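You operate a simulated robot arm through the tools that you are given. There is no shell and no other tool.

You are at the controls of a simulated robot arm. One attempt, no reset.

## Task
Put things in order on the top of the sorting table. At the end: the brown pine cone from the top of the sorting table stands where the clear jar for stones stood; the yellow gel carton stands where the brown pine cone stood; the purple seed pot stands on top of the silver record weight; the clear jar for stones is on the small pressing board; whatever was shut is shut again. Leave all else as you found it, and nothing knocked over. Set down upright: jar for stones.

Only the result counts: the job must be done as asked and must still hold three seconds after the hand-in. Knocking over, shifting, dropping, spilling or breaking anything else fails it.

## Robot
A 6-joint arm with a two-finger parallel gripper, fixed in place. Base frame: the origin is on the floor under the middle of its stand, x ahead of it, y to its left, z up; the work surface is at about z = 660. Readings come in mm, rad, newtons and seconds.
With the tool pointing down near the work surface it reaches from about 200 to 620 mm from the base axis. Its first joint turns from -1.152 to 1.152 rad. Payload 2.7 kg.
Tool frame: the origin (TCP) lies between the finger pads and is the grasp point; the fingertips stand 23 mm ahead of it; z points along the fingers, y is the line along which they close. Largest opening 94 mm; finger width 38, thickness 10; the body of the gripper, 54 by 96 mm, starts 39 mm behind the TCP.
Orientation is that of the tool frame in the base frame, as [roll, pitch, yaw] about the fixed x, y, z axes, in that order (R = Rz(yaw) Ry(pitch) Rx(roll)). With the fingers straight down and closing along the base's y, the tool's x points along the base's -x, its y along +y and its z along -z.

## Interface
- The arm moves only by the tool send_rows. Its argument "targets" is a list of rows, each a list of 7 numbers: the shift along the tool's x, y, z in m, then the turn, a rotation vector about the tool's x, y, z in rad, then the gripper command, from -1 (shut) to 1 (fully open), values between in proportion. In form: [[x, y, z, rx, ry, rz, grip], ...]. A call has 1 to 20 rows; each row is the pose to reach, as a shift and turn from the pose commanded when the call began, along the tool's axes at that moment. A row lasts 0.2 s, in which the tool goes at most 50 mm and 0.15 rad; a call with a longer step from one row to the next is refused whole, and so is a gripper value outside its range. A pose out of reach is approached as far as the arm can. The call stops where the force on the tool passes 40 N (or 10 N more than at its start, if that is more) or the arm is blocked; 0.2 s more then pass. The fingers move at their own pace (about 45 mm/s each) and stop on an object; they squeeze with about 44 N. The grip force told is the motor's: it shows also when the fingers shut on nothing. Time passes only in rows, and 0.2 s behind the last, so rows that repeat a pose let the fingers close. The reply holds the time, the measured pose of the TCP, the force on the tool along the base axes, the opening and the grip force, in the units named above and with some noise, with the torque about the TCP (base axes, N m) and any sound that the robot's microphone picked up.
- Cameras (640 x 400 px; columns grow to the right, rows downward): "scene" is fixed at [63.4, -428.2, 1381.1]; the picture's right is [0.76, -0.65, 0.00], its down [-0.52, -0.61, -0.59] and it looks along [0.39, 0.45, -0.80] (base axes); focal length 359 px, centre (320, 200). "wrist" rides on the gripper at [86, 16, -74] in the tool frame; the picture's right is [-0.18, 0.98, 0.00], its down [-0.58, -0.11, -0.81] and it looks along [-0.79, -0.15, 0.59] (tool axes); focal length 243 px, centre (320, 200). There is no depth. A picture from a camera that has moved, and an enlarged one, comes with that camera's place and axes in the base frame and with its lens. The place of the scene camera against the robot may be out by one fixed shift of up to 25 mm in any direction.
- get_image(camera): a new picture of that camera. It takes no simulated time.
- enlarge(camera, box): a new picture of the part [left, top, right, bottom] of that camera's present view, enlarged. It takes no simulated time.
- close_job(): hands the job in; it is judged then, once.

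Nothing tells you positions but the pictures and the camera data. Unless the task says otherwise, let go and move clear before handing in.

The tools are called by a JSON object that holds its "op" and its "data". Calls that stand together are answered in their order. send_rows: Moves the arm, as the interface text tells. Its arguments: {"type":"object","properties":{"targets":{"type":"array"}},"required":["targets"]} The other tools are called the same way: get_image (camera) takes a picture; enlarge (camera, box) takes an enlarged picture of a part of a camera's view; close_job () hands the job in.

At the start:

```text
time: 0.0
tcp_pos: [358.0, -177.9, 971.1]
orientation: [3.141, -0.001, -3.141]
ft_force: [0.6, -0.8, -0.3]
torque: [0.02, 0.02, -0.03]
gripper_width: 94.1
finger_force: 0.1
```

scene: 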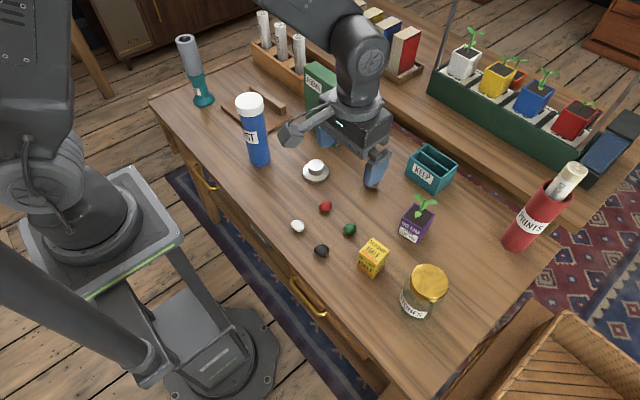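
wrist: 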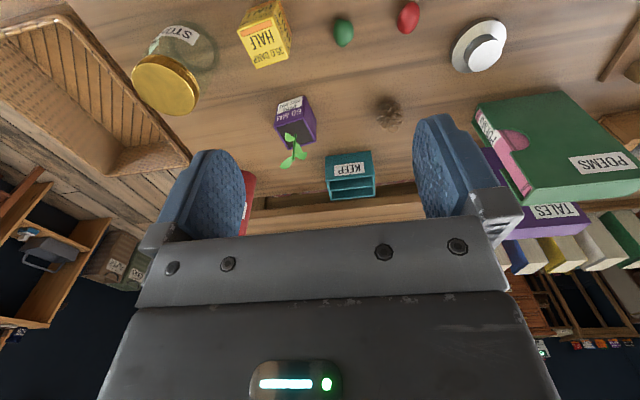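

I see a table with a jar (gold lid), a yellow carton, a purple seed pot, a silver weight, stones and, in the wrist view, a pine cone. I'll look closer before moving anything.

{"op": "get_image", "data": {"camera": "scene"}}

{"op": "enlarge", "data": {"camera": "scene", "box": [280, 140, 480, 330]}}

{"op": "enlarge", "data": {"camera": "scene", "box": [150, 30, 350, 180]}}

{"op": "enlarge", "data": {"camera": "wrist", "box": [120, 0, 440, 200]}}

```text
taken
```

scene: 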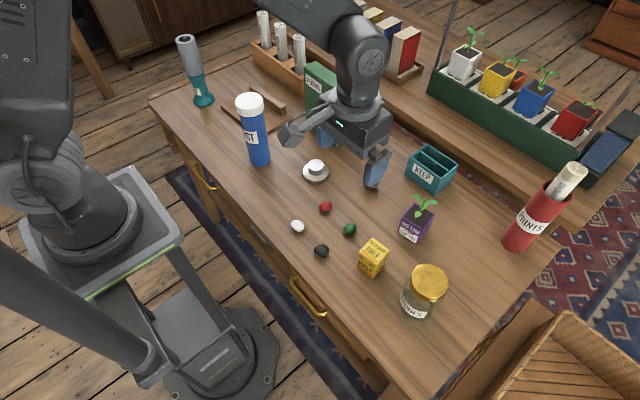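

```text
2.11 times, centred on (380, 235) of scene
camera zoom: at [63.4, -428.2, 1381.1], right [0.76, -0.65, 0.0], down [-0.52, -0.61, -0.59], along [0.39, 0.45, -0.8], focal length 755 px, centre (194, 126)
```

zoom: 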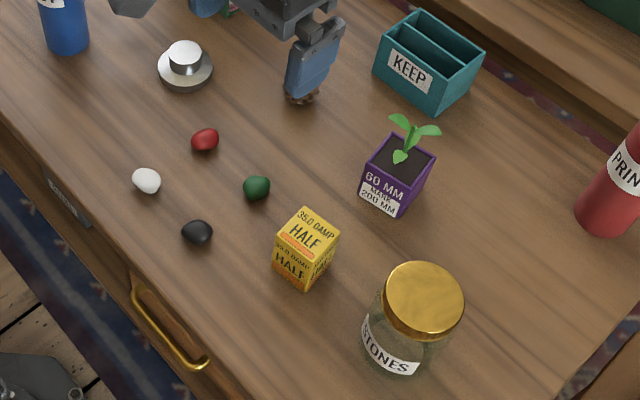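

```text
2.67 times, centred on (250, 105) of scene
camera zoom: at [63.4, -428.2, 1381.1], right [0.76, -0.65, 0.0], down [-0.52, -0.61, -0.59], along [0.39, 0.45, -0.8], focal length 957 px, centre (507, 453)
```

zoom: 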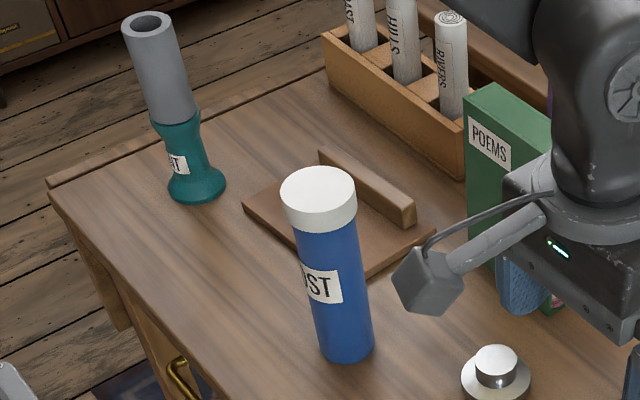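

```text
2.00 times, centred on (280, 100) of wrist
camera zoom: at [271.4, -162.0, 1045.4], right [0.18, 0.98, 0.0], down [0.58, -0.11, 0.81], along [0.79, -0.15, -0.59], focal length 485 px, centre (400, 400)
```

zoom: 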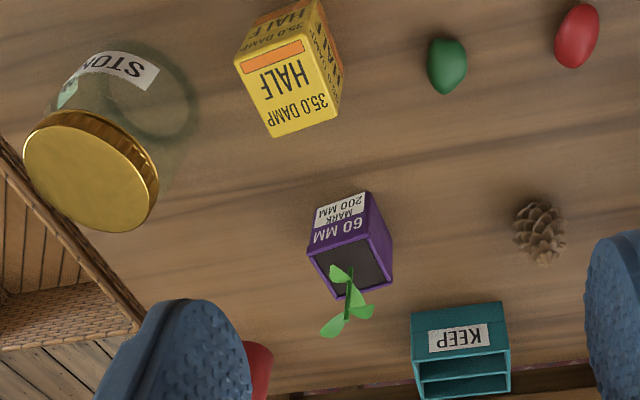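

The jar, carton, pot, weight and cone are all on the near half of the table, and the board seems to lie behind the blue can. I'll pull the arm back to get steeper wrist views.

{"op": "send_rows", "data": {"targets": [[0.033, -0.024, 0, 0, 0, 0, 1], [0.066, -0.048, 0, 0, 0, 0, 1], [0.098, -0.072, 0, 0, 0, 0, 1], [0.098, -0.072, 0, 0, 0, 0, 1]]}}

{"op": "get_image", "data": {"camera": "wrist"}}

{"op": "get_image", "data": {"camera": "scene"}}

```text
time: 1.0
tcp_pos: [258.0, -249.6, 971.7]
orientation: [-3.141, -0.001, 3.14]
ft_force: [-0.2, -0.8, 0.2]
torque: [-0.02, 0.01, -0.03]
gripper_width: 93.9
finger_force: 0.0
```

```text
taken
camera wrist: at [172.0, -234.2, 1045.3], right [0.18, 0.98, 0.0], down [0.58, -0.11, 0.81], along [0.79, -0.15, -0.59], focal length 243 px, centre (320, 200)
```

wrist: 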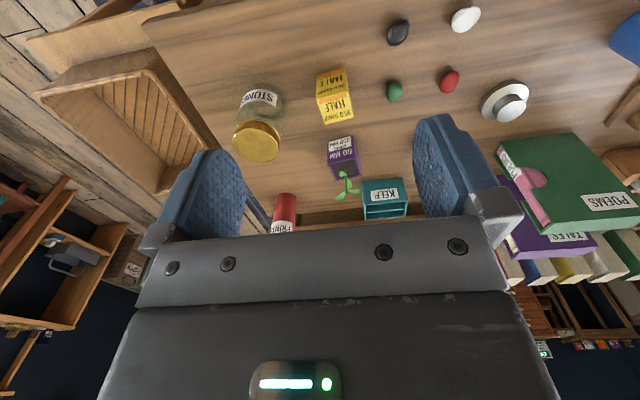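

```text
taken
```

scene: 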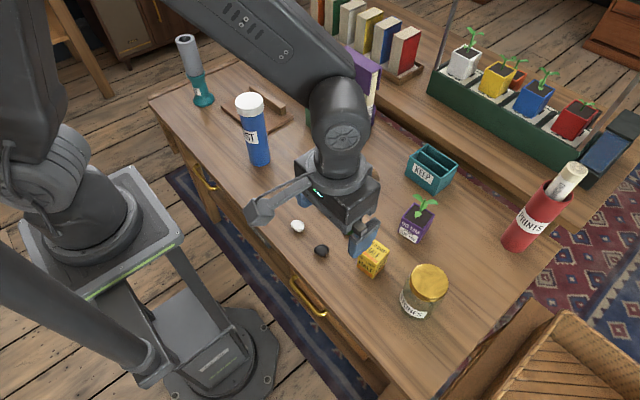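

The jar, carton and pot now show from a second angle. I'll enlarge to read their heights and positions.

{"op": "enlarge", "data": {"camera": "wrist", "box": [210, 40, 430, 220]}}

{"op": "enlarge", "data": {"camera": "scene", "box": [340, 170, 480, 330]}}

{"op": "enlarge", "data": {"camera": "scene", "box": [150, 30, 320, 180]}}

```text
2.22 times, centred on (320, 130) of wrist
camera zoom: at [172.0, -234.2, 1045.3], right [0.18, 0.98, 0.0], down [0.58, -0.11, 0.81], along [0.79, -0.15, -0.59], focal length 539 px, centre (320, 356)
```

zoom: 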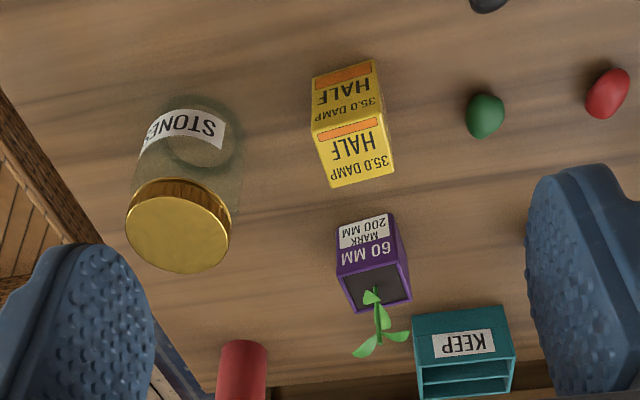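

```text
2.50 times, centred on (410, 250) of scene
camera zoom: at [63.3, -428.2, 1381.1], right [0.76, -0.65, 0.0], down [-0.52, -0.61, -0.59], along [0.39, 0.45, -0.8], focal length 897 px, centre (95, 75)
```

zoom: 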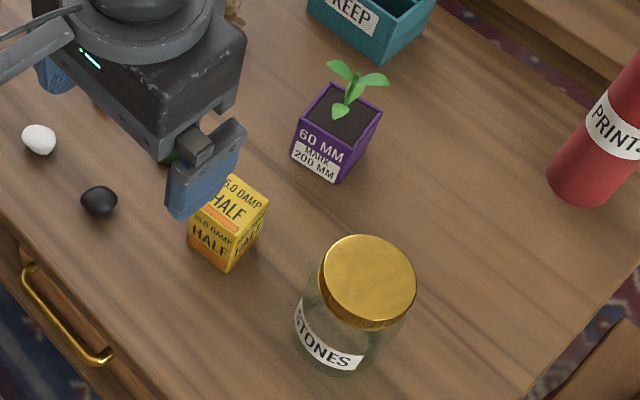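

```text
2.67 times, centred on (235, 105) of scene
camera zoom: at [63.3, -428.2, 1381.1], right [0.76, -0.65, 0.0], down [-0.52, -0.61, -0.59], along [0.39, 0.45, -0.8], focal length 957 px, centre (547, 453)
```

zoom: 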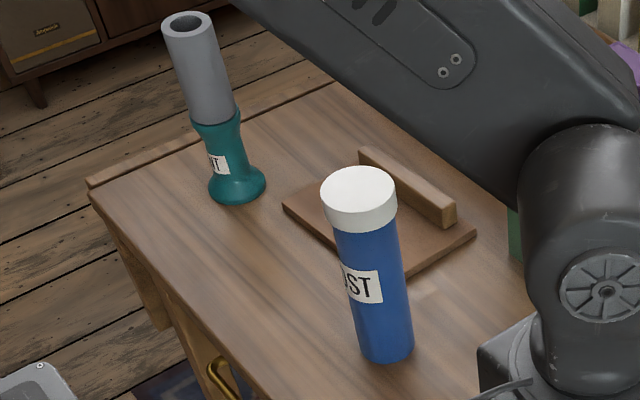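

The jar stands near (385, -367) with its lid top about z 777, the carton near (378, -250), the pot near (490, -250) and the cone near (547, -89). Next I'll swing left, high up, to view the weight, the board and the things around it.

{"op": "send_rows", "data": {"targets": [[0, 0.045, 0, 0, 0, 0, 1], [0, 0.09, 0, 0, 0, 0, 1], [0, 0.135, 0, 0, 0, 0, 1], [0, 0.18, 0, 0, 0, 0, 1], [0, 0.225, 0, 0, 0, 0, 1], [0, 0.27, 0, 0, 0, 0, 1], [0, 0.315, 0, 0, 0, 0, 1], [0, 0.36, 0, 0, 0, 0, 1], [0, 0.36, 0, 0, 0, 0, 1]]}}

{"op": "get_image", "data": {"camera": "wrist"}}

{"op": "get_image", "data": {"camera": "scene"}}

```text
time: 3.0
tcp_pos: [258.5, 111.6, 972.5]
orientation: [3.141, 0.002, 3.14]
ft_force: [0.2, 0.2, -1.1]
torque: [-0.01, -0.05, -0.04]
gripper_width: 93.8
finger_force: 0.1
```

```text
taken
camera wrist: at [172.1, 127.6, 1044.9], right [0.18, 0.98, 0.0], down [0.58, -0.11, 0.81], along [0.79, -0.15, -0.59], focal length 243 px, centre (320, 200)
```

wrist: 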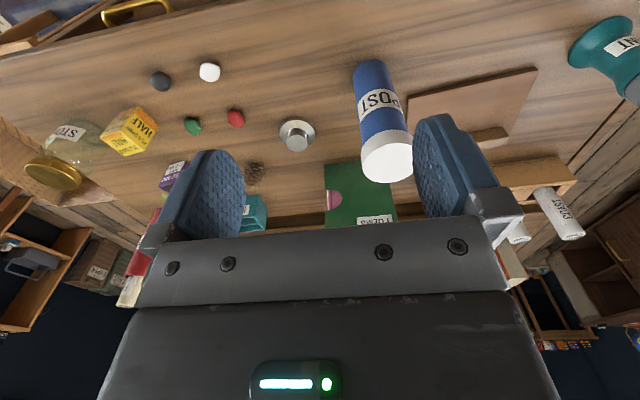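

```text
taken
```

scene: 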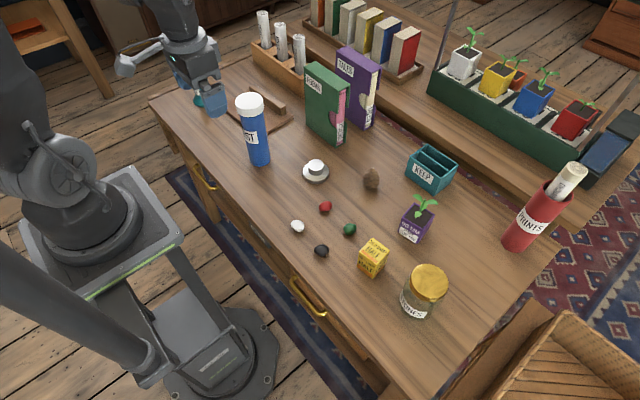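

{"op": "enlarge", "data": {"camera": "wrist", "box": [340, 40, 560, 180]}}

{"op": "enlarge", "data": {"camera": "scene", "box": [290, 130, 480, 330]}}

{"op": "enlarge", "data": {"camera": "scene", "box": [190, 20, 390, 190]}}

{"op": "enlarge", "data": {"camera": "wrist", "box": [200, 80, 420, 240]}}

```text
2.86 times, centred on (450, 110) of wrist
camera zoom: at [172.1, 127.6, 1044.9], right [0.18, 0.98, 0.0], down [0.58, -0.11, 0.81], along [0.79, -0.15, -0.59], focal length 693 px, centre (-51, 457)
```

zoom: 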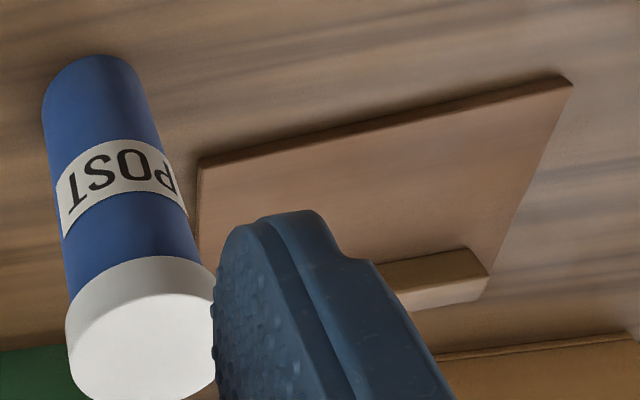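

```text
2.00 times, centred on (385, 230) of scene
camera zoom: at [63.4, -428.2, 1381.1], right [0.76, -0.65, 0.0], down [-0.52, -0.61, -0.59], along [0.39, 0.45, -0.8], focal length 718 px, centre (190, 140)
```

zoom: 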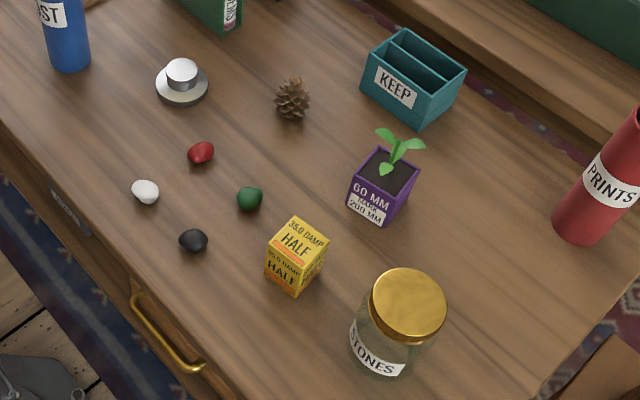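

```text
2.35 times, centred on (290, 105) of scene
camera zoom: at [63.4, -428.2, 1381.1], right [0.76, -0.65, 0.0], down [-0.52, -0.61, -0.59], along [0.39, 0.45, -0.8], focal length 844 px, centre (391, 424)
```

zoom: 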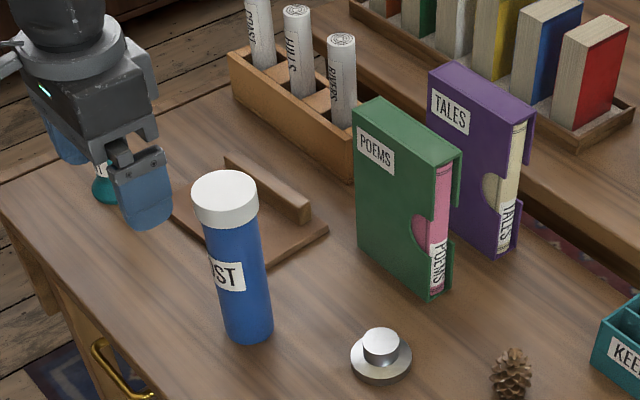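

```text
2.50 times, centred on (310, 160) of wrist
camera zoom: at [172.1, 127.6, 1044.9], right [0.18, 0.98, 0.0], down [0.58, -0.11, 0.81], along [0.79, -0.15, -0.59], focal length 606 px, centre (345, 300)
```

zoom: 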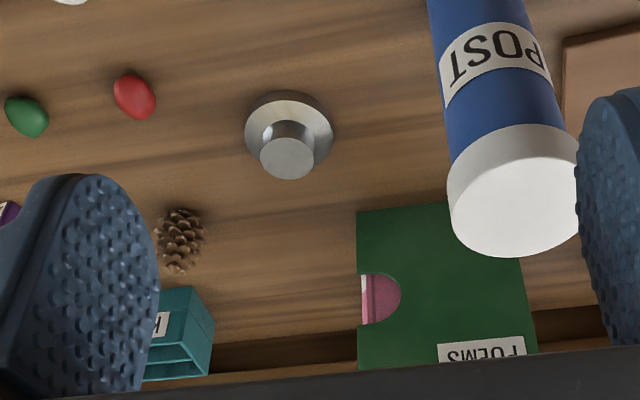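

The silver weight is near (457, 30) with its knob top about z 695, and the board spans roughly x 411–530, y 228–420 with a fence on the far side. Next I'll go above the jar and check alignment there.

{"op": "send_rows", "data": {"targets": [[-0.0105, -0.04, 0.004, 0, 0, 0, 1], [-0.021, -0.08, 0.008, 0, 0, 0, 1], [-0.0315, -0.12, 0.012, 0, 0, 0, 1], [-0.042, -0.16, 0.016, 0, 0, 0, 1], [-0.0525, -0.2, 0.02, 0, 0, 0, 1], [-0.063, -0.24, 0.024, 0, 0, 0, 1], [-0.0735, -0.28, 0.028, 0, 0, 0, 1], [-0.084, -0.32, 0.032, 0, 0, 0, 1], [-0.0945, -0.36, 0.036, 0, 0, 0, 1], [-0.105, -0.4, 0.04, 0, 0, 0, 1], [-0.1155, -0.44, 0.044, 0, 0, 0, 1], [-0.1265, -0.478, 0.05, 0, 0, 0, 1], [-0.1265, -0.478, 0.07, 0, 0, 0, 1], [-0.1265, -0.478, 0.07, 0, 0, 0, 1]]}}

{"op": "get_image", "data": {"camera": "wrist"}}

{"op": "get_image", "data": {"camera": "scene"}}

```text
time: 6.0
tcp_pos: [386.0, -367.0, 902.4]
orientation: [3.141, 0.001, 3.141]
ft_force: [0.2, 0.6, -0.4]
torque: [0.0, 0.0, 0.02]
gripper_width: 94.1
finger_force: 0.0
```

```text
taken
camera wrist: at [299.8, -351.7, 975.2], right [0.18, 0.98, 0.0], down [0.58, -0.11, 0.81], along [0.79, -0.15, -0.59], focal length 243 px, centre (320, 200)
```

wrist: 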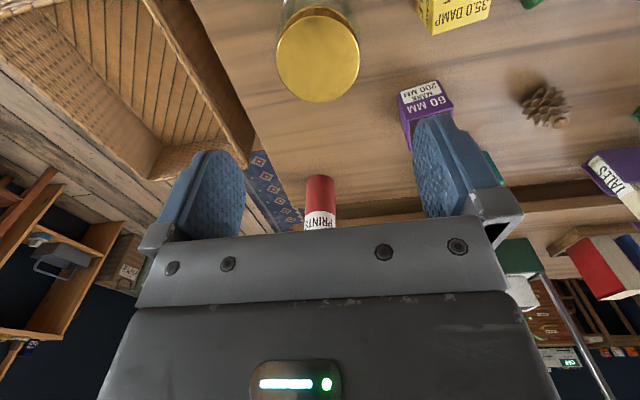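

```text
taken
```

scene: 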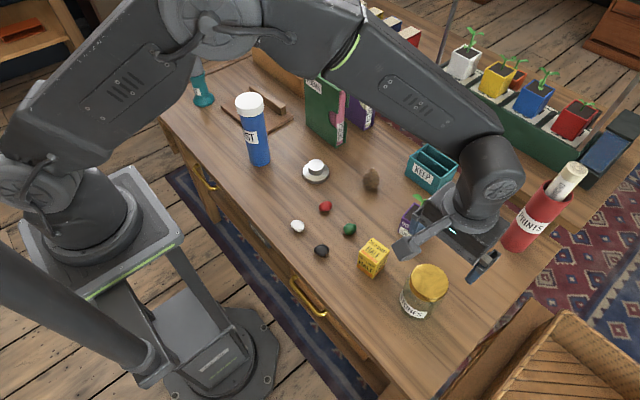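

The lid sits right under the gripper in the wrist view. I'll zoom in to judge the lid and glass diameters before going down.

{"op": "enlarge", "data": {"camera": "wrist", "box": [240, 0, 400, 110]}}

{"op": "enlarge", "data": {"camera": "scene", "box": [370, 230, 490, 330]}}

```text
3.64 times, centred on (320, 55) of wrist
camera zoom: at [299.8, -351.7, 975.2], right [0.18, 0.98, 0.0], down [0.58, -0.11, 0.81], along [0.79, -0.15, -0.59], focal length 882 px, centre (320, 727)
```

zoom: 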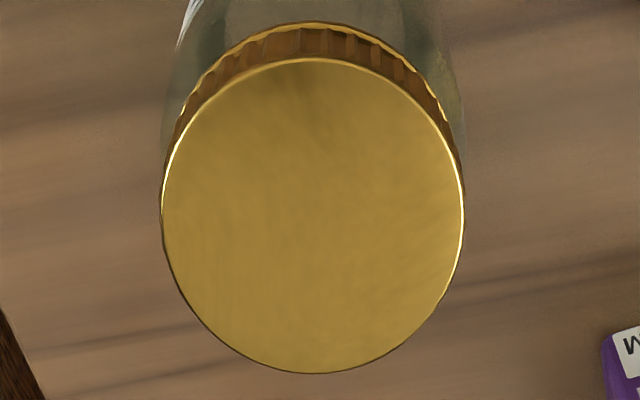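

```text
4.00 times, centred on (430, 280) of scene
camera zoom: at [63.4, -428.2, 1381.1], right [0.76, -0.65, 0.0], down [-0.52, -0.61, -0.59], along [0.39, 0.45, -0.8], focal length 1435 px, centre (-120, -120)
```

zoom: 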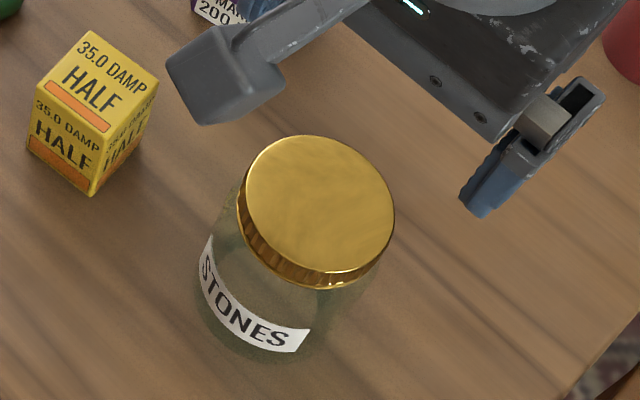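

The lid centre comes out near (384, -369), about 65 mm across with its top near z 777. I'll shift by about 2 mm and go down around it in steps.

{"op": "send_rows", "data": {"targets": [[0.001, -0.002, 0.03, 0, 0, 0, 1], [0.001, -0.002, 0.06, 0, 0, 0, 1], [0.001, -0.002, 0.08, 0, 0, 0, 1], [0.001, -0.002, 0.1, 0, 0, 0, 1], [0.001, -0.002, 0.1, 0, 0, 0, 1]]}}

{"op": "get_image", "data": {"camera": "wrist"}}

{"op": "enlarge", "data": {"camera": "scene", "box": [370, 210, 510, 330]}}

```text
time: 7.2
tcp_pos: [385.4, -371.4, 801.5]
orientation: [-3.141, 0.001, 3.141]
ft_force: [-0.7, 0.3, 0.7]
torque: [-0.02, 0.04, 0.0]
gripper_width: 93.8
finger_force: 0.0
```

```text
taken
camera wrist: at [299.3, -354.5, 874.7], right [0.18, 0.98, 0.0], down [0.58, -0.11, 0.81], along [0.79, -0.15, -0.59], focal length 243 px, centre (320, 200)
```

wrist: 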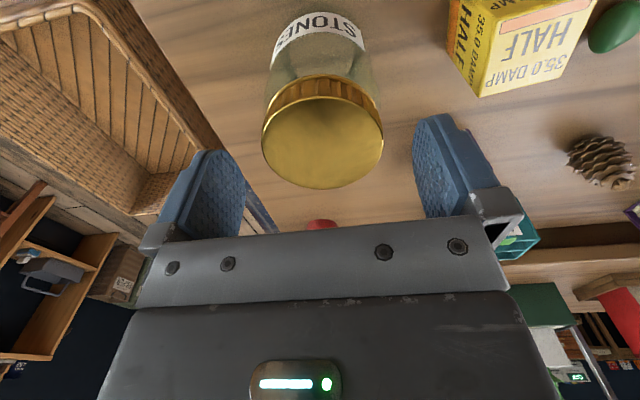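

```text
3.33 times, centred on (440, 270) of scene
camera zoom: at [63.4, -428.2, 1381.1], right [0.76, -0.65, 0.0], down [-0.52, -0.61, -0.59], along [0.39, 0.45, -0.8], focal length 1196 px, centre (-80, -33)
```

zoom: 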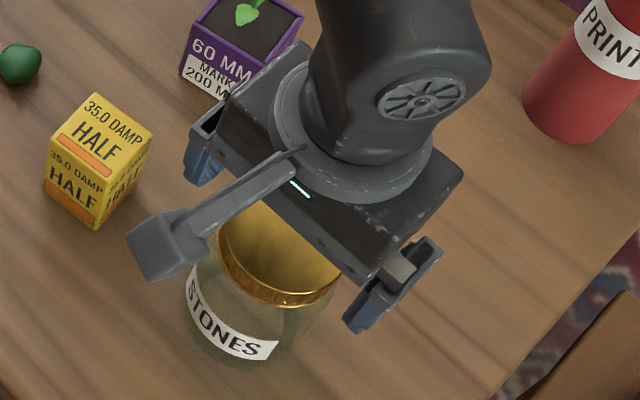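

The lid is centred between the fingers, about 1 mm off. I'll go down to about z 746 so the pads reach the glass below the lid.

{"op": "send_rows", "data": {"targets": [[0.0005, 0.001, 0.015, 0, 0, 0, 1], [0.0005, 0.001, 0.03, 0, 0, 0, 1], [0.0005, 0.001, 0.045, 0, 0, 0, 1], [0.0005, 0.001, 0.055, 0, 0, 0, 1], [0.0005, 0.001, 0.055, 0, 0, 0, 1]]}}

{"op": "get_image", "data": {"camera": "wrist"}}

{"op": "enlarge", "data": {"camera": "scene", "box": [370, 210, 510, 330]}}

```text
time: 8.4
tcp_pos: [386.3, -369.8, 746.9]
orientation: [-3.141, 0.001, -3.141]
ft_force: [-0.3, -0.5, -0.3]
torque: [0.0, 0.0, -0.03]
gripper_width: 93.9
finger_force: 0.1
```

```text
taken
camera wrist: at [299.0, -353.3, 820.3], right [0.18, 0.98, 0.0], down [0.58, -0.11, 0.81], along [0.79, -0.15, -0.59], focal length 243 px, centre (320, 200)
```

wrist: 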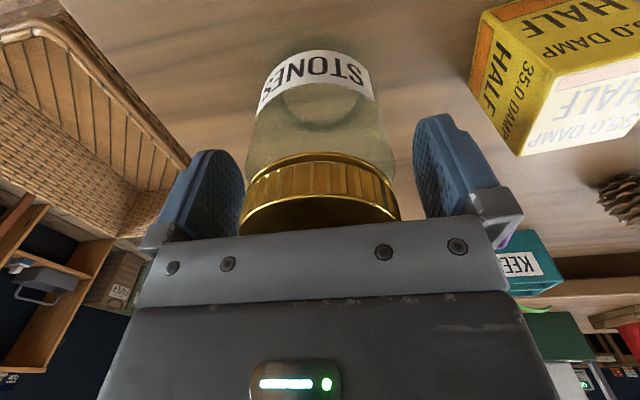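

```text
3.33 times, centred on (440, 270) of scene
camera zoom: at [63.4, -428.2, 1381.1], right [0.76, -0.65, 0.0], down [-0.52, -0.61, -0.59], along [0.39, 0.45, -0.8], focal length 1196 px, centre (-80, -33)
```

zoom: 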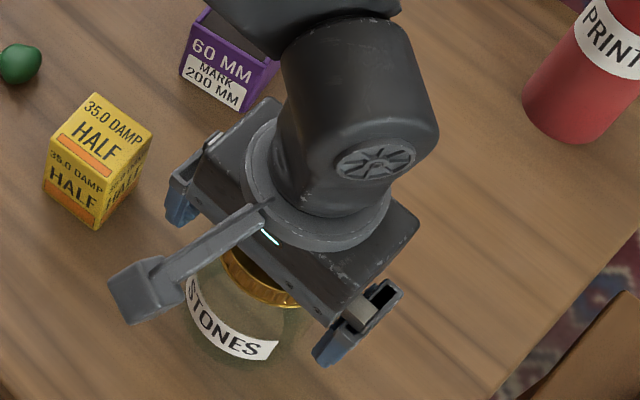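

The fingers straddle the glass with the tips below the lid. Closing on the glass now.

{"op": "send_rows", "data": {"targets": [[0, 0, 0, 0, 0, 0, 0.6], [0, 0, 0, 0, 0, 0, 0.4], [0, 0, 0, 0, 0, 0, -1], [0, 0, 0, 0, 0, 0, -1], [0, 0, 0, 0, 0, 0, -1]]}}

{"op": "get_image", "data": {"camera": "wrist"}}

```text
time: 9.6
tcp_pos: [384.7, -369.4, 747.2]
orientation: [-3.141, 0.0, 3.141]
ft_force: [0.3, -0.7, -0.2]
torque: [-0.02, -0.04, -0.01]
gripper_width: 73.3
finger_force: 44.0
```

```text
taken
camera wrist: at [299.0, -353.3, 820.5], right [0.18, 0.98, 0.0], down [0.58, -0.11, 0.81], along [0.79, -0.15, -0.59], focal length 243 px, centre (320, 200)
```

wrist: 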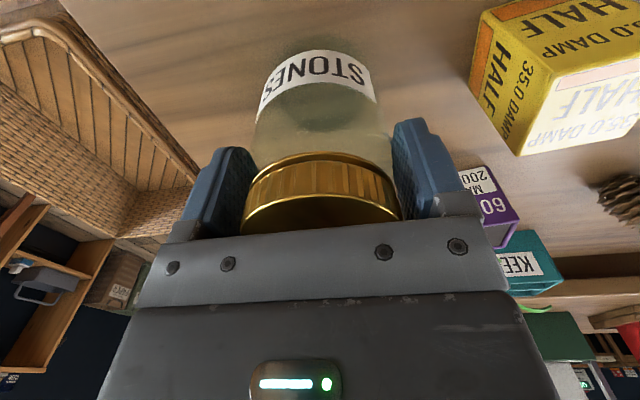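

The grip holds at 73.3 mm on the glass with the jar centred near (385, -369.5), which is the place I'll need for the cone. I'll lift a little first to check the hold.

{"op": "send_rows", "data": {"targets": [[0, 0, -0.005, 0, 0, 0, -1], [0, 0, -0.012, 0, 0, 0, -1], [0, 0, -0.02, 0, 0, 0, -1], [0, 0, -0.03, 0, 0, 0, -1], [0, 0, -0.03, 0, 0, 0, -1]]}}

{"op": "get_image", "data": {"camera": "wrist"}}

{"op": "get_image", "data": {"camera": "scene"}}

```text
time: 10.8
tcp_pos: [385.0, -369.0, 777.0]
orientation: [-3.141, 0.0, 3.141]
ft_force: [-0.1, -0.6, -2.0]
torque: [-0.01, -0.03, 0.0]
gripper_width: 73.7
finger_force: 43.3
```

```text
taken
camera wrist: at [298.6, -352.8, 850.6], right [0.18, 0.98, 0.0], down [0.58, -0.11, 0.81], along [0.79, -0.15, -0.59], focal length 243 px, centre (320, 200)
```

wrist: 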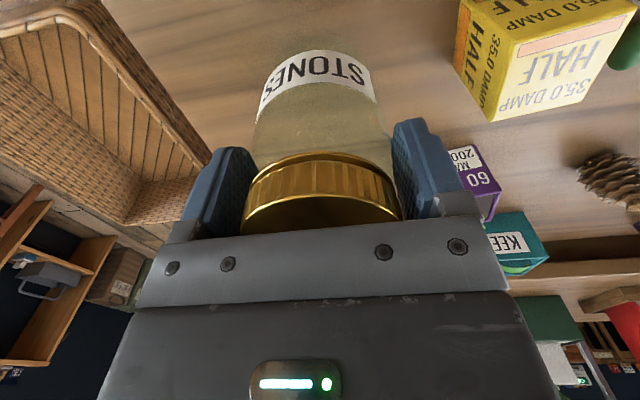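

```text
taken
```

scene: 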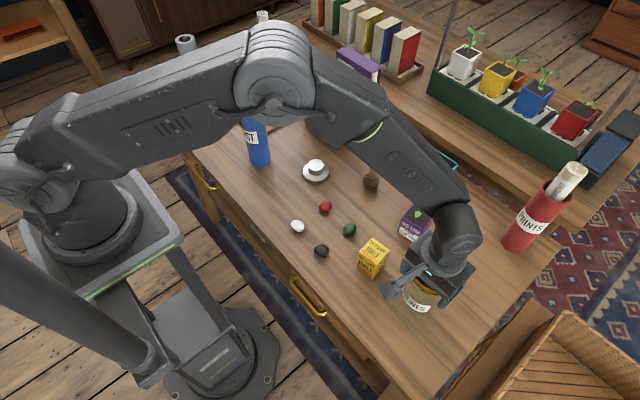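

The jar came up cleanly (about 2 N). Now I'll lift high to clear the blue can (top near z 846) and the books, and carry it left.

{"op": "send_rows", "data": {"targets": [[0, 0, -0.04, 0, 0, 0, -1], [0.01, 0, -0.08, 0, 0, 0, -1], [0.02, 0, -0.12, 0, 0, 0, -1], [0.03, 0, -0.16, 0, 0, 0, -1], [0.04, 0, -0.2, 0, 0, 0, -1], [0.045, 0.04, -0.205, 0, 0, 0, -1], [0.045, 0.08, -0.205, 0, 0, 0, -1], [0.045, 0.12, -0.205, 0, 0, 0, -1], [0.045, 0.16, -0.205, 0, 0, 0, -1], [0.045, 0.2, -0.205, 0, 0, 0, -1], [0.045, 0.24, -0.205, 0, 0, 0, -1], [0.045, 0.28, -0.205, 0, 0, 0, -1], [0.045, 0.32, -0.205, 0, 0, 0, -1], [0.045, 0.36, -0.205, 0, 0, 0, -1], [0.045, 0.4, -0.205, 0, 0, 0, -1], [0.045, 0.44, -0.205, 0, 0, 0, -1], [0.045, 0.48, -0.205, 0, 0, 0, -1], [0.045, 0.5, -0.205, 0, 0, 0, -1]]}}

{"op": "get_image", "data": {"camera": "wrist"}}

{"op": "get_image", "data": {"camera": "scene"}}

```text
time: 14.6
tcp_pos: [339.1, 130.8, 981.7]
orientation: [-3.141, 0.001, 3.139]
ft_force: [-0.5, 0.0, -1.7]
torque: [0.02, 0.02, 0.01]
gripper_width: 73.6
finger_force: 43.8
```

```text
taken
camera wrist: at [252.7, 147.4, 1054.8], right [0.19, 0.98, 0.0], down [0.58, -0.11, 0.81], along [0.79, -0.15, -0.59], focal length 243 px, centre (320, 200)
```

wrist: 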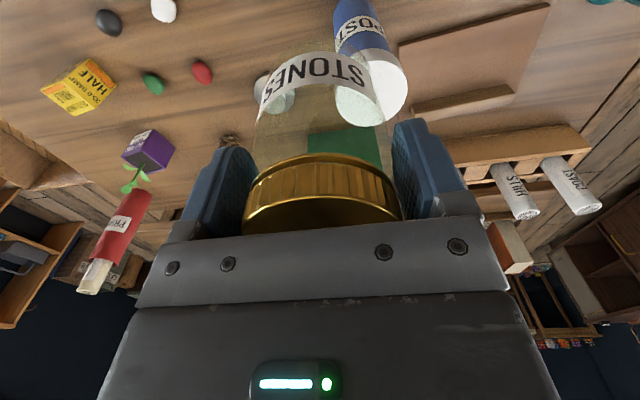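

```text
taken
```

scene: 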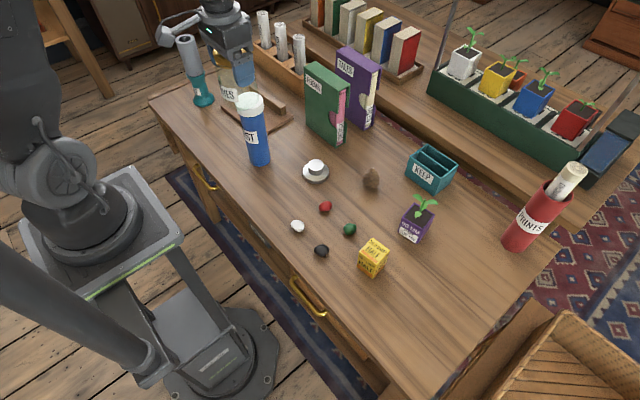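

The jar hangs steadily above the table next to the can. I'll zoom on the board from here to fix the drop point.

{"op": "enlarge", "data": {"camera": "wrist", "box": [380, 0, 600, 140]}}

{"op": "enlarge", "data": {"camera": "scene", "box": [160, 40, 360, 180]}}

{"op": "enlarge", "data": {"camera": "scene", "box": [290, 130, 480, 330]}}

```text
2.86 times, centred on (490, 70) of wrist
camera zoom: at [252.7, 147.4, 1054.8], right [0.19, 0.98, 0.0], down [0.58, -0.11, 0.81], along [0.79, -0.15, -0.59], focal length 693 px, centre (-166, 571)
```

zoom: 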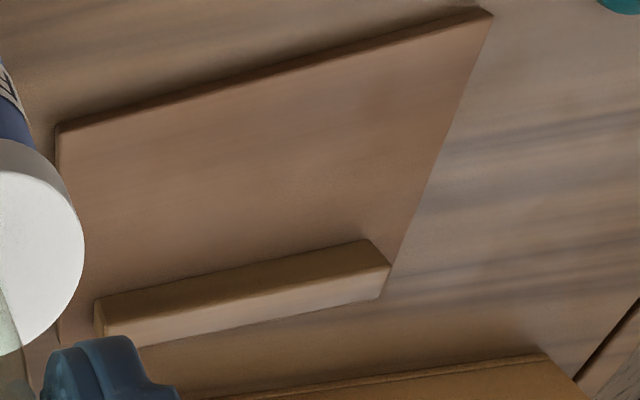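

```text
2.86 times, centred on (260, 110) of scene
camera zoom: at [63.4, -428.2, 1381.1], right [0.76, -0.65, 0.0], down [-0.52, -0.61, -0.59], along [0.39, 0.45, -0.8], focal length 1025 px, centre (491, 457)
```

zoom: 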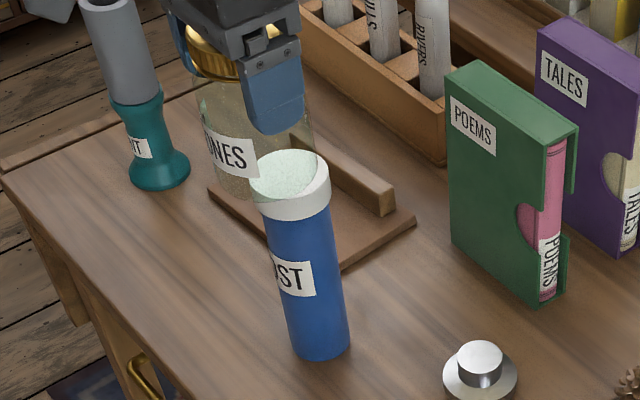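

```text
2.00 times, centred on (385, 230) of scene
camera zoom: at [63.4, -428.2, 1381.1], right [0.76, -0.65, 0.0], down [-0.52, -0.61, -0.59], along [0.39, 0.45, -0.8], focal length 718 px, centre (190, 140)
```

zoom: 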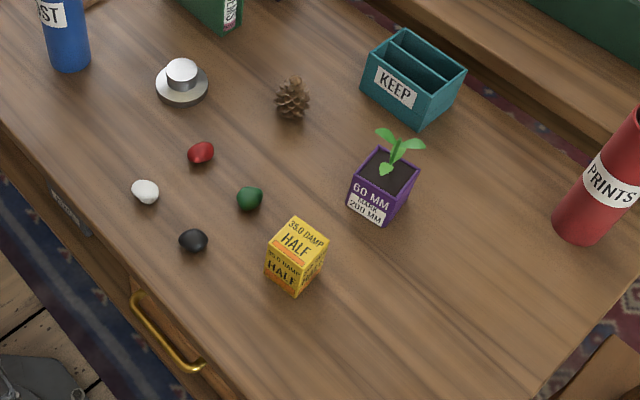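

The board's flat part runs between x≈417 and the fence at x≈518 at this y, so I'll aim the jar at (467, 318). I'll move over it high, then come down to leave about 30 mm gap.

{"op": "send_rows", "data": {"targets": [[-0.021, 0.031, 0, 0, 0, 0, -1], [-0.042, 0.062, 0, 0, 0, 0, -1], [-0.063, 0.093, 0, 0, 0, 0, -1], [-0.084, 0.124, 0, 0, 0, 0, -1], [-0.105, 0.155, 0, 0, 0, 0, -1], [-0.127, 0.187, 0, 0, 0, 0, -1], [-0.127, 0.187, 0.0, 0, 0, 0, -1], [-0.127, 0.187, 0.03, 0, 0, 0, -1], [-0.127, 0.187, 0.06, 0, 0, 0, -1], [-0.127, 0.187, 0.09, 0, 0, 0, -1], [-0.127, 0.187, 0.12, 0, 0, 0, -1], [-0.127, 0.187, 0.12, 0, 0, 0, -1]]}}

{"op": "get_image", "data": {"camera": "wrist"}}

{"op": "get_image", "data": {"camera": "scene"}}

```text
time: 17.2
tcp_pos: [467.4, 316.4, 861.8]
orientation: [3.141, -0.001, 3.141]
ft_force: [0.0, 0.4, -2.9]
torque: [0.01, 0.03, -0.02]
gripper_width: 73.2
finger_force: 43.9
```

```text
taken
camera wrist: at [380.4, 333.2, 935.0], right [0.18, 0.98, 0.0], down [0.58, -0.11, 0.81], along [0.79, -0.15, -0.59], focal length 243 px, centre (320, 200)
```

wrist: 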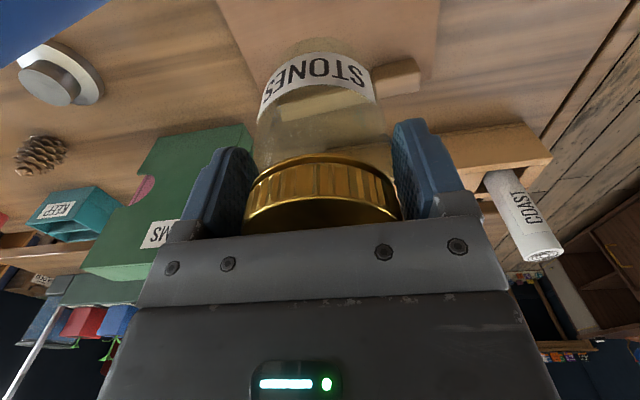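

```text
taken
```

scene: 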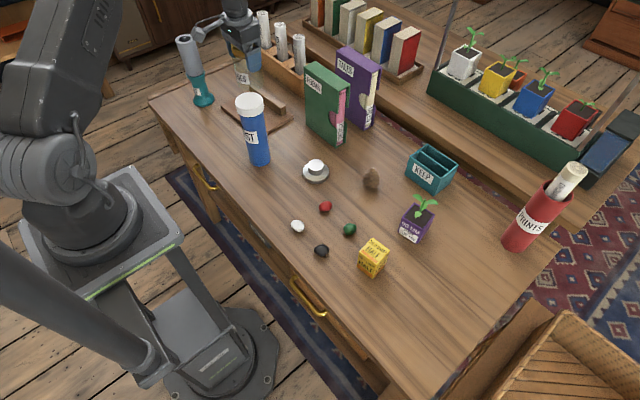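

The jar hangs over the board and clear of everything. I'll go down further to about 30 mm above the board.

{"op": "send_rows", "data": {"targets": [[0, 0, 0.025, 0, 0, 0, -1], [0, 0, 0.05, 0, 0, 0, -1], [0, 0, 0.07, 0, 0, 0, -1], [0, 0, 0.07, 0, 0, 0, -1]]}}

{"op": "get_image", "data": {"camera": "wrist"}}

{"op": "enlarge", "data": {"camera": "scene", "box": [160, 10, 340, 180]}}

```text
time: 18.2
tcp_pos: [467.4, 317.1, 792.8]
orientation: [-3.14, -0.001, 3.142]
ft_force: [0.1, 0.1, -2.5]
torque: [-0.02, 0.02, -0.02]
gripper_width: 73.1
finger_force: 44.5
```

```text
taken
camera wrist: at [381.0, 333.7, 865.2], right [0.18, 0.98, 0.0], down [0.58, -0.11, 0.81], along [0.79, -0.15, -0.59], focal length 243 px, centre (320, 200)
```

wrist: 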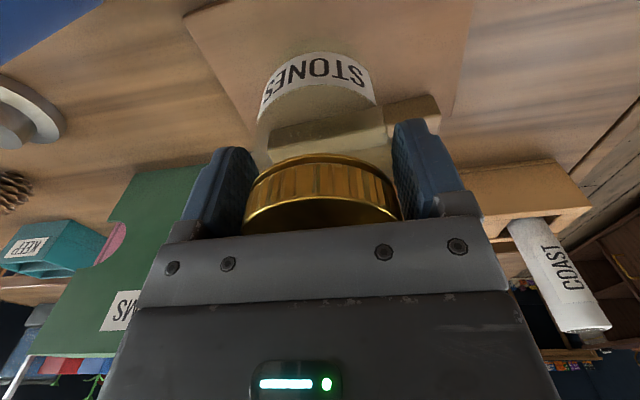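

```text
2.35 times, centred on (250, 95) of scene
camera zoom: at [63.4, -428.2, 1381.1], right [0.76, -0.65, 0.0], down [-0.52, -0.61, -0.59], along [0.39, 0.45, -0.8], focal length 844 px, centre (485, 447)
```

zoom: 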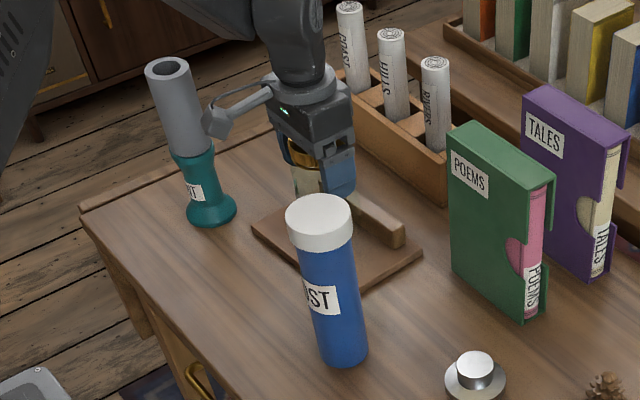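

Clear of the fence and can. I'll go down slowly and watch the force.

{"op": "send_rows", "data": {"targets": [[0, 0, 0.008, 0, 0, 0, -1], [0, 0, 0.016, 0, 0, 0, -1], [0, 0, 0.022, 0, 0, 0, -1], [0, 0, 0.026, 0, 0, 0, -1], [0, 0, 0.026, 0, 0, 0, -1]]}}

{"op": "get_image", "data": {"camera": "wrist"}}

```text
time: 19.4
tcp_pos: [466.9, 317.5, 765.8]
orientation: [3.14, 0.0, 3.141]
ft_force: [-0.4, -0.3, -1.5]
torque: [-0.04, 0.01, 0.01]
gripper_width: 73.3
finger_force: 44.5
```

```text
taken
camera wrist: at [380.8, 334.1, 839.0], right [0.18, 0.98, 0.0], down [0.58, -0.11, 0.81], along [0.79, -0.15, -0.59], focal length 243 px, centre (320, 200)
```

wrist: 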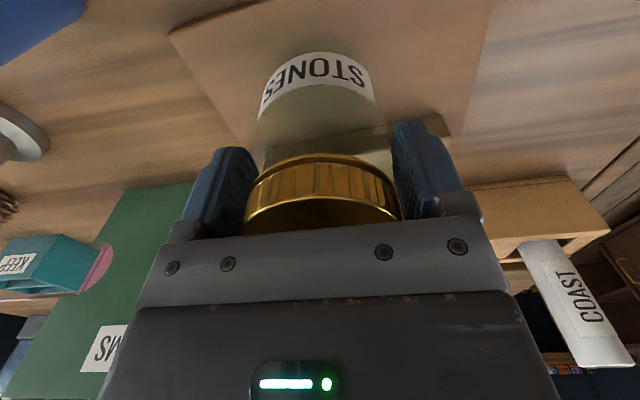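

{"op": "send_rows", "data": {"targets": [[0, 0, 0.001, 0, 0, 0, -1], [0, 0, 0.002, 0, 0, 0, -1], [0, 0, 0.003, 0, 0, 0, -1], [0, 0, 0.004, 0, 0, 0, -1]]}}

```text
time: 20.4
tcp_pos: [467.1, 316.4, 761.0]
orientation: [3.141, 0.0, 3.141]
ft_force: [0.0, -0.1, -1.9]
torque: [0.0, 0.04, 0.02]
gripper_width: 73.7
finger_force: 43.5
```

The jar is still hanging free (about -2 N). I'll continue down by millimetres.

{"op": "send_rows", "data": {"targets": [[0, 0, 0.001, 0, 0, 0, -1], [0, 0, 0.002, 0, 0, 0, -1], [0, 0, 0.003, 0, 0, 0, -1]]}}

```text
time: 21.2
tcp_pos: [467.5, 318.4, 759.2]
orientation: [3.141, 0.001, -3.14]
ft_force: [-0.1, -0.2, -1.4]
torque: [-0.04, 0.05, -0.01]
gripper_width: 73.4
finger_force: 43.9
```

{"op": "send_rows", "data": {"targets": [[0, 0, 0.001, 0, 0, 0, -1], [0, 0, 0.002, 0, 0, 0, -1]]}}

{"op": "enlarge", "data": {"camera": "wrist", "box": [200, 0, 480, 180]}}

```text
time: 21.8
tcp_pos: [467.8, 318.8, 759.2]
orientation: [3.142, 0.003, -3.141]
ft_force: [-6.9, -4.2, 20.2]
torque: [-0.19, 0.55, 0.03]
gripper_width: 73.4
finger_force: 44.0
```

```text
2.22 times, centred on (340, 90) of wrist
camera zoom: at [380.8, 334.1, 832.0], right [0.18, 0.98, 0.0], down [0.58, -0.11, 0.81], along [0.79, -0.15, -0.59], focal length 539 px, centre (276, 444)
```

zoom: 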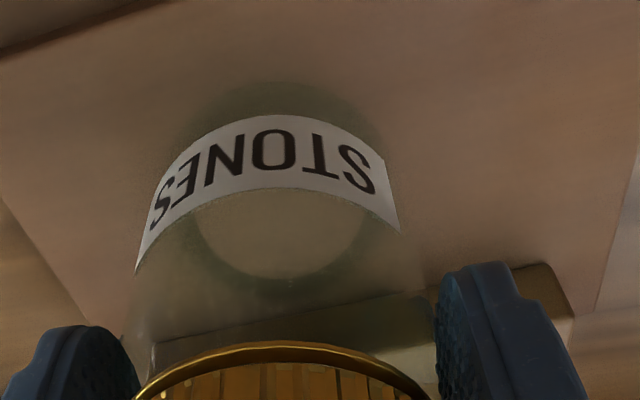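

Contact at TCP z≈759 with about 20 N; the jar is on the board. I'll relieve about 1 mm and open slowly.

{"op": "send_rows", "data": {"targets": [[0, 0, -0.001, 0, 0, 0, -1], [0, 0, -0.0015, 0, 0, 0, -1], [0, 0, -0.0015, 0, 0, 0, 0.58], [0, 0, -0.0015, 0, 0, 0, 0.65], [0, 0, -0.0015, 0, 0, 0, 0.8], [0, 0, -0.0015, 0, 0, 0, 1], [0, 0, -0.0015, 0, 0, 0, 1], [0, 0, -0.0015, 0, 0, 0, 1]]}}

{"op": "get_image", "data": {"camera": "wrist"}}

{"op": "enlarge", "data": {"camera": "scene", "box": [160, 10, 340, 180]}}

```text
time: 23.6
tcp_pos: [467.6, 317.7, 759.2]
orientation: [-3.141, 0.0, -3.141]
ft_force: [0.4, 0.5, -0.2]
torque: [0.02, 0.03, -0.01]
gripper_width: 93.9
finger_force: 0.0
```

```text
taken
camera wrist: at [380.6, 334.0, 831.9], right [0.18, 0.98, 0.0], down [0.58, -0.11, 0.81], along [0.79, -0.15, -0.59], focal length 243 px, centre (320, 200)
```

wrist: 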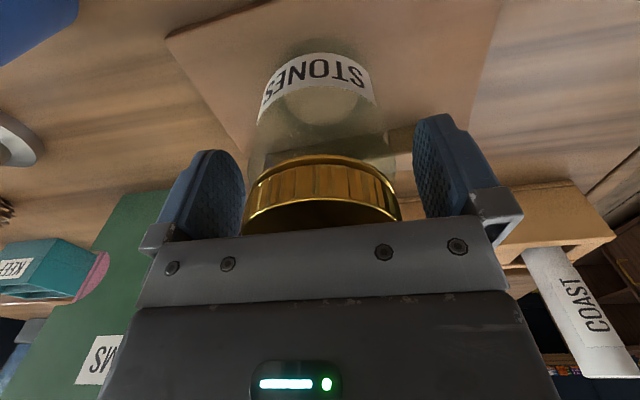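

```text
2.35 times, centred on (250, 95) of scene
camera zoom: at [63.4, -428.2, 1381.1], right [0.76, -0.65, 0.0], down [-0.52, -0.61, -0.59], along [0.39, 0.45, -0.8], focal length 844 px, centre (485, 447)
```

zoom: 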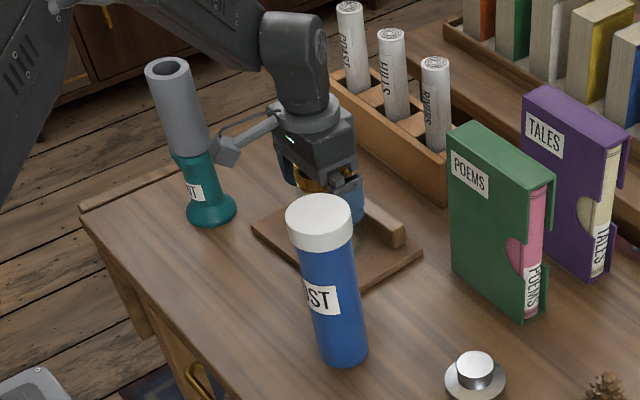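

Released, and the jar stands on the board. I'll rise straight up slowly, then look.

{"op": "send_rows", "data": {"targets": [[0, 0, -0.015, 0, 0, 0, 1], [0, 0, -0.035, 0, 0, 0, 1], [0, 0, -0.06, 0, 0, 0, 1], [0, 0, -0.1, 0, 0, 0, 1], [0, 0, -0.14, 0, 0, 0, 1], [0, 0, -0.18, 0, 0, 0, 1], [0, 0, -0.21, 0, 0, 0, 1], [0, 0, -0.21, 0, 0, 0, 1]]}}

{"op": "get_image", "data": {"camera": "wrist"}}

{"op": "get_image", "data": {"camera": "scene"}}

```text
time: 25.4
tcp_pos: [466.4, 316.3, 969.0]
orientation: [-3.141, -0.001, 3.14]
ft_force: [-0.3, 0.4, -0.5]
torque: [0.01, -0.01, -0.02]
gripper_width: 94.1
finger_force: 0.0
```

```text
taken
camera wrist: at [380.0, 333.5, 1042.6], right [0.18, 0.98, 0.0], down [0.58, -0.11, 0.81], along [0.79, -0.15, -0.59], focal length 243 px, centre (320, 200)
```

wrist: 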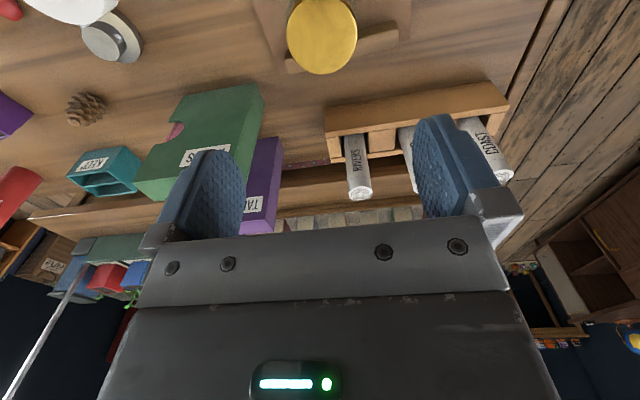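

```text
taken
```

scene: 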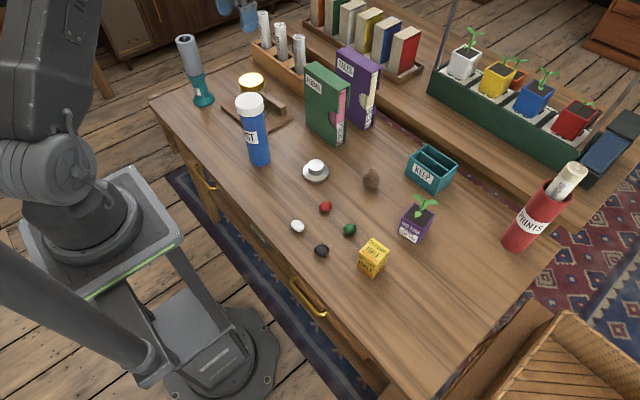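

The jar is upright on the board. Next is the pine cone, estimated near (543, -90); I'll travel high past the books and look at it from above.

{"op": "send_rows", "data": {"targets": [[0.01, -0.04, 0, 0, 0, 0, 1], [0.01, -0.08, 0, 0, 0, 0, 1], [0.01, -0.12, 0, 0, 0, 0, 1], [0.01, -0.16, 0, 0, 0, 0, 1], [0.01, -0.2, 0, 0, 0, 0, 1], [0.0, -0.24, 0, 0, 0, 0, 1], [-0.01, -0.28, 0, 0, 0, 0, 1], [-0.02, -0.32, 0, 0, 0, 0, 1], [-0.035, -0.36, 0, 0, 0, 0, 1], [-0.05, -0.4, 0, 0, 0, 0, 1], [-0.06, -0.407, 0.03, 0, 0, 0, 1], [-0.065, -0.407, 0.07, 0, 0, 0, 1], [-0.07, -0.407, 0.1, 0, 0, 0, 1], [-0.07, -0.407, 0.1, 0, 0, 0, 1]]}}

{"op": "get_image", "data": {"camera": "wrist"}}

{"op": "get_image", "data": {"camera": "scene"}}

```text
time: 28.4
tcp_pos: [537.6, -89.7, 868.6]
orientation: [-3.141, -0.001, -3.14]
ft_force: [0.5, -0.1, 0.2]
torque: [0.02, 0.02, -0.01]
gripper_width: 94.0
finger_force: 0.1
```

```text
taken
camera wrist: at [450.9, -73.0, 941.3], right [0.18, 0.98, 0.0], down [0.58, -0.11, 0.81], along [0.79, -0.15, -0.59], focal length 243 px, centre (320, 200)
```

wrist: 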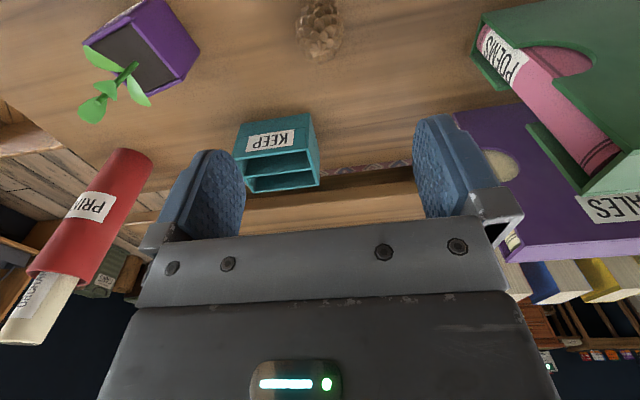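

```text
taken
```

scene: 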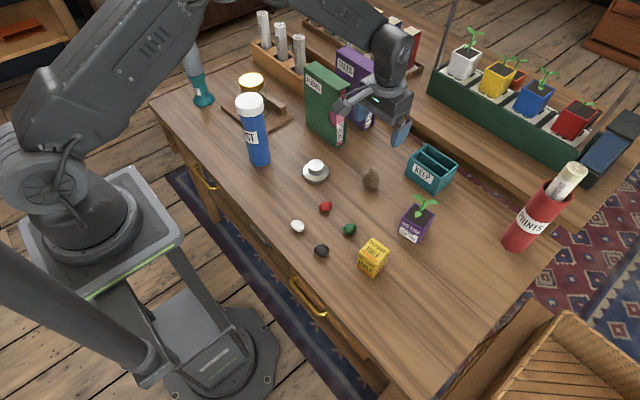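

{"op": "enlarge", "data": {"camera": "wrist", "box": [260, 0, 380, 80]}}

{"op": "enlarge", "data": {"camera": "scene", "box": [330, 140, 410, 200]}}

{"op": "enlarge", "data": {"camera": "wrist", "box": [60, 0, 220, 140]}}

```text
5.00 times, centred on (320, 40) of wrist
camera zoom: at [450.9, -73.0, 941.3], right [0.18, 0.98, 0.0], down [0.58, -0.11, 0.81], along [0.79, -0.15, -0.59], focal length 1213 px, centre (320, 1000)
```

zoom: 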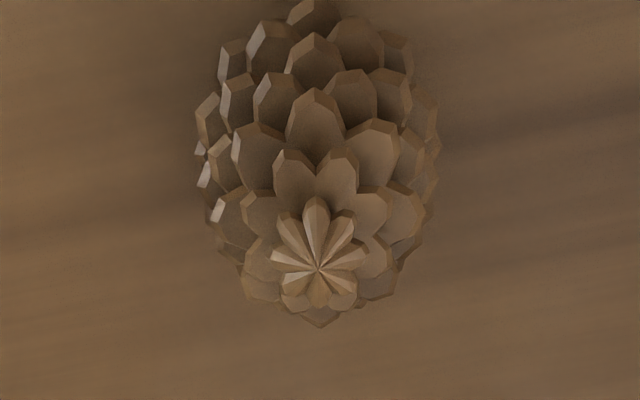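

```text
6.67 times, centred on (370, 170) of scene
camera zoom: at [63.4, -428.2, 1381.1], right [0.76, -0.65, 0.0], down [-0.52, -0.61, -0.59], along [0.39, 0.45, -0.8], focal length 2392 px, centre (-13, 400)
```

zoom: 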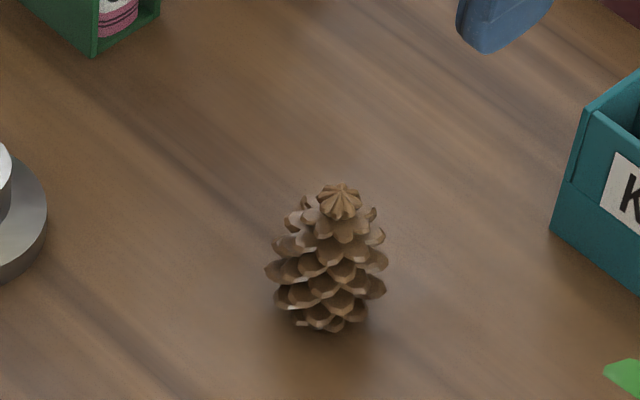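

```text
2.86 times, centred on (140, 70) of wrist
camera zoom: at [450.9, -73.0, 941.3], right [0.18, 0.98, 0.0], down [0.58, -0.11, 0.81], along [0.79, -0.15, -0.59], focal length 693 px, centre (834, 571)
```

zoom: 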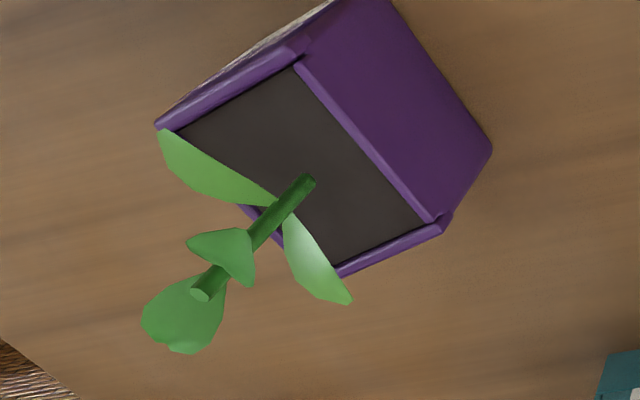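

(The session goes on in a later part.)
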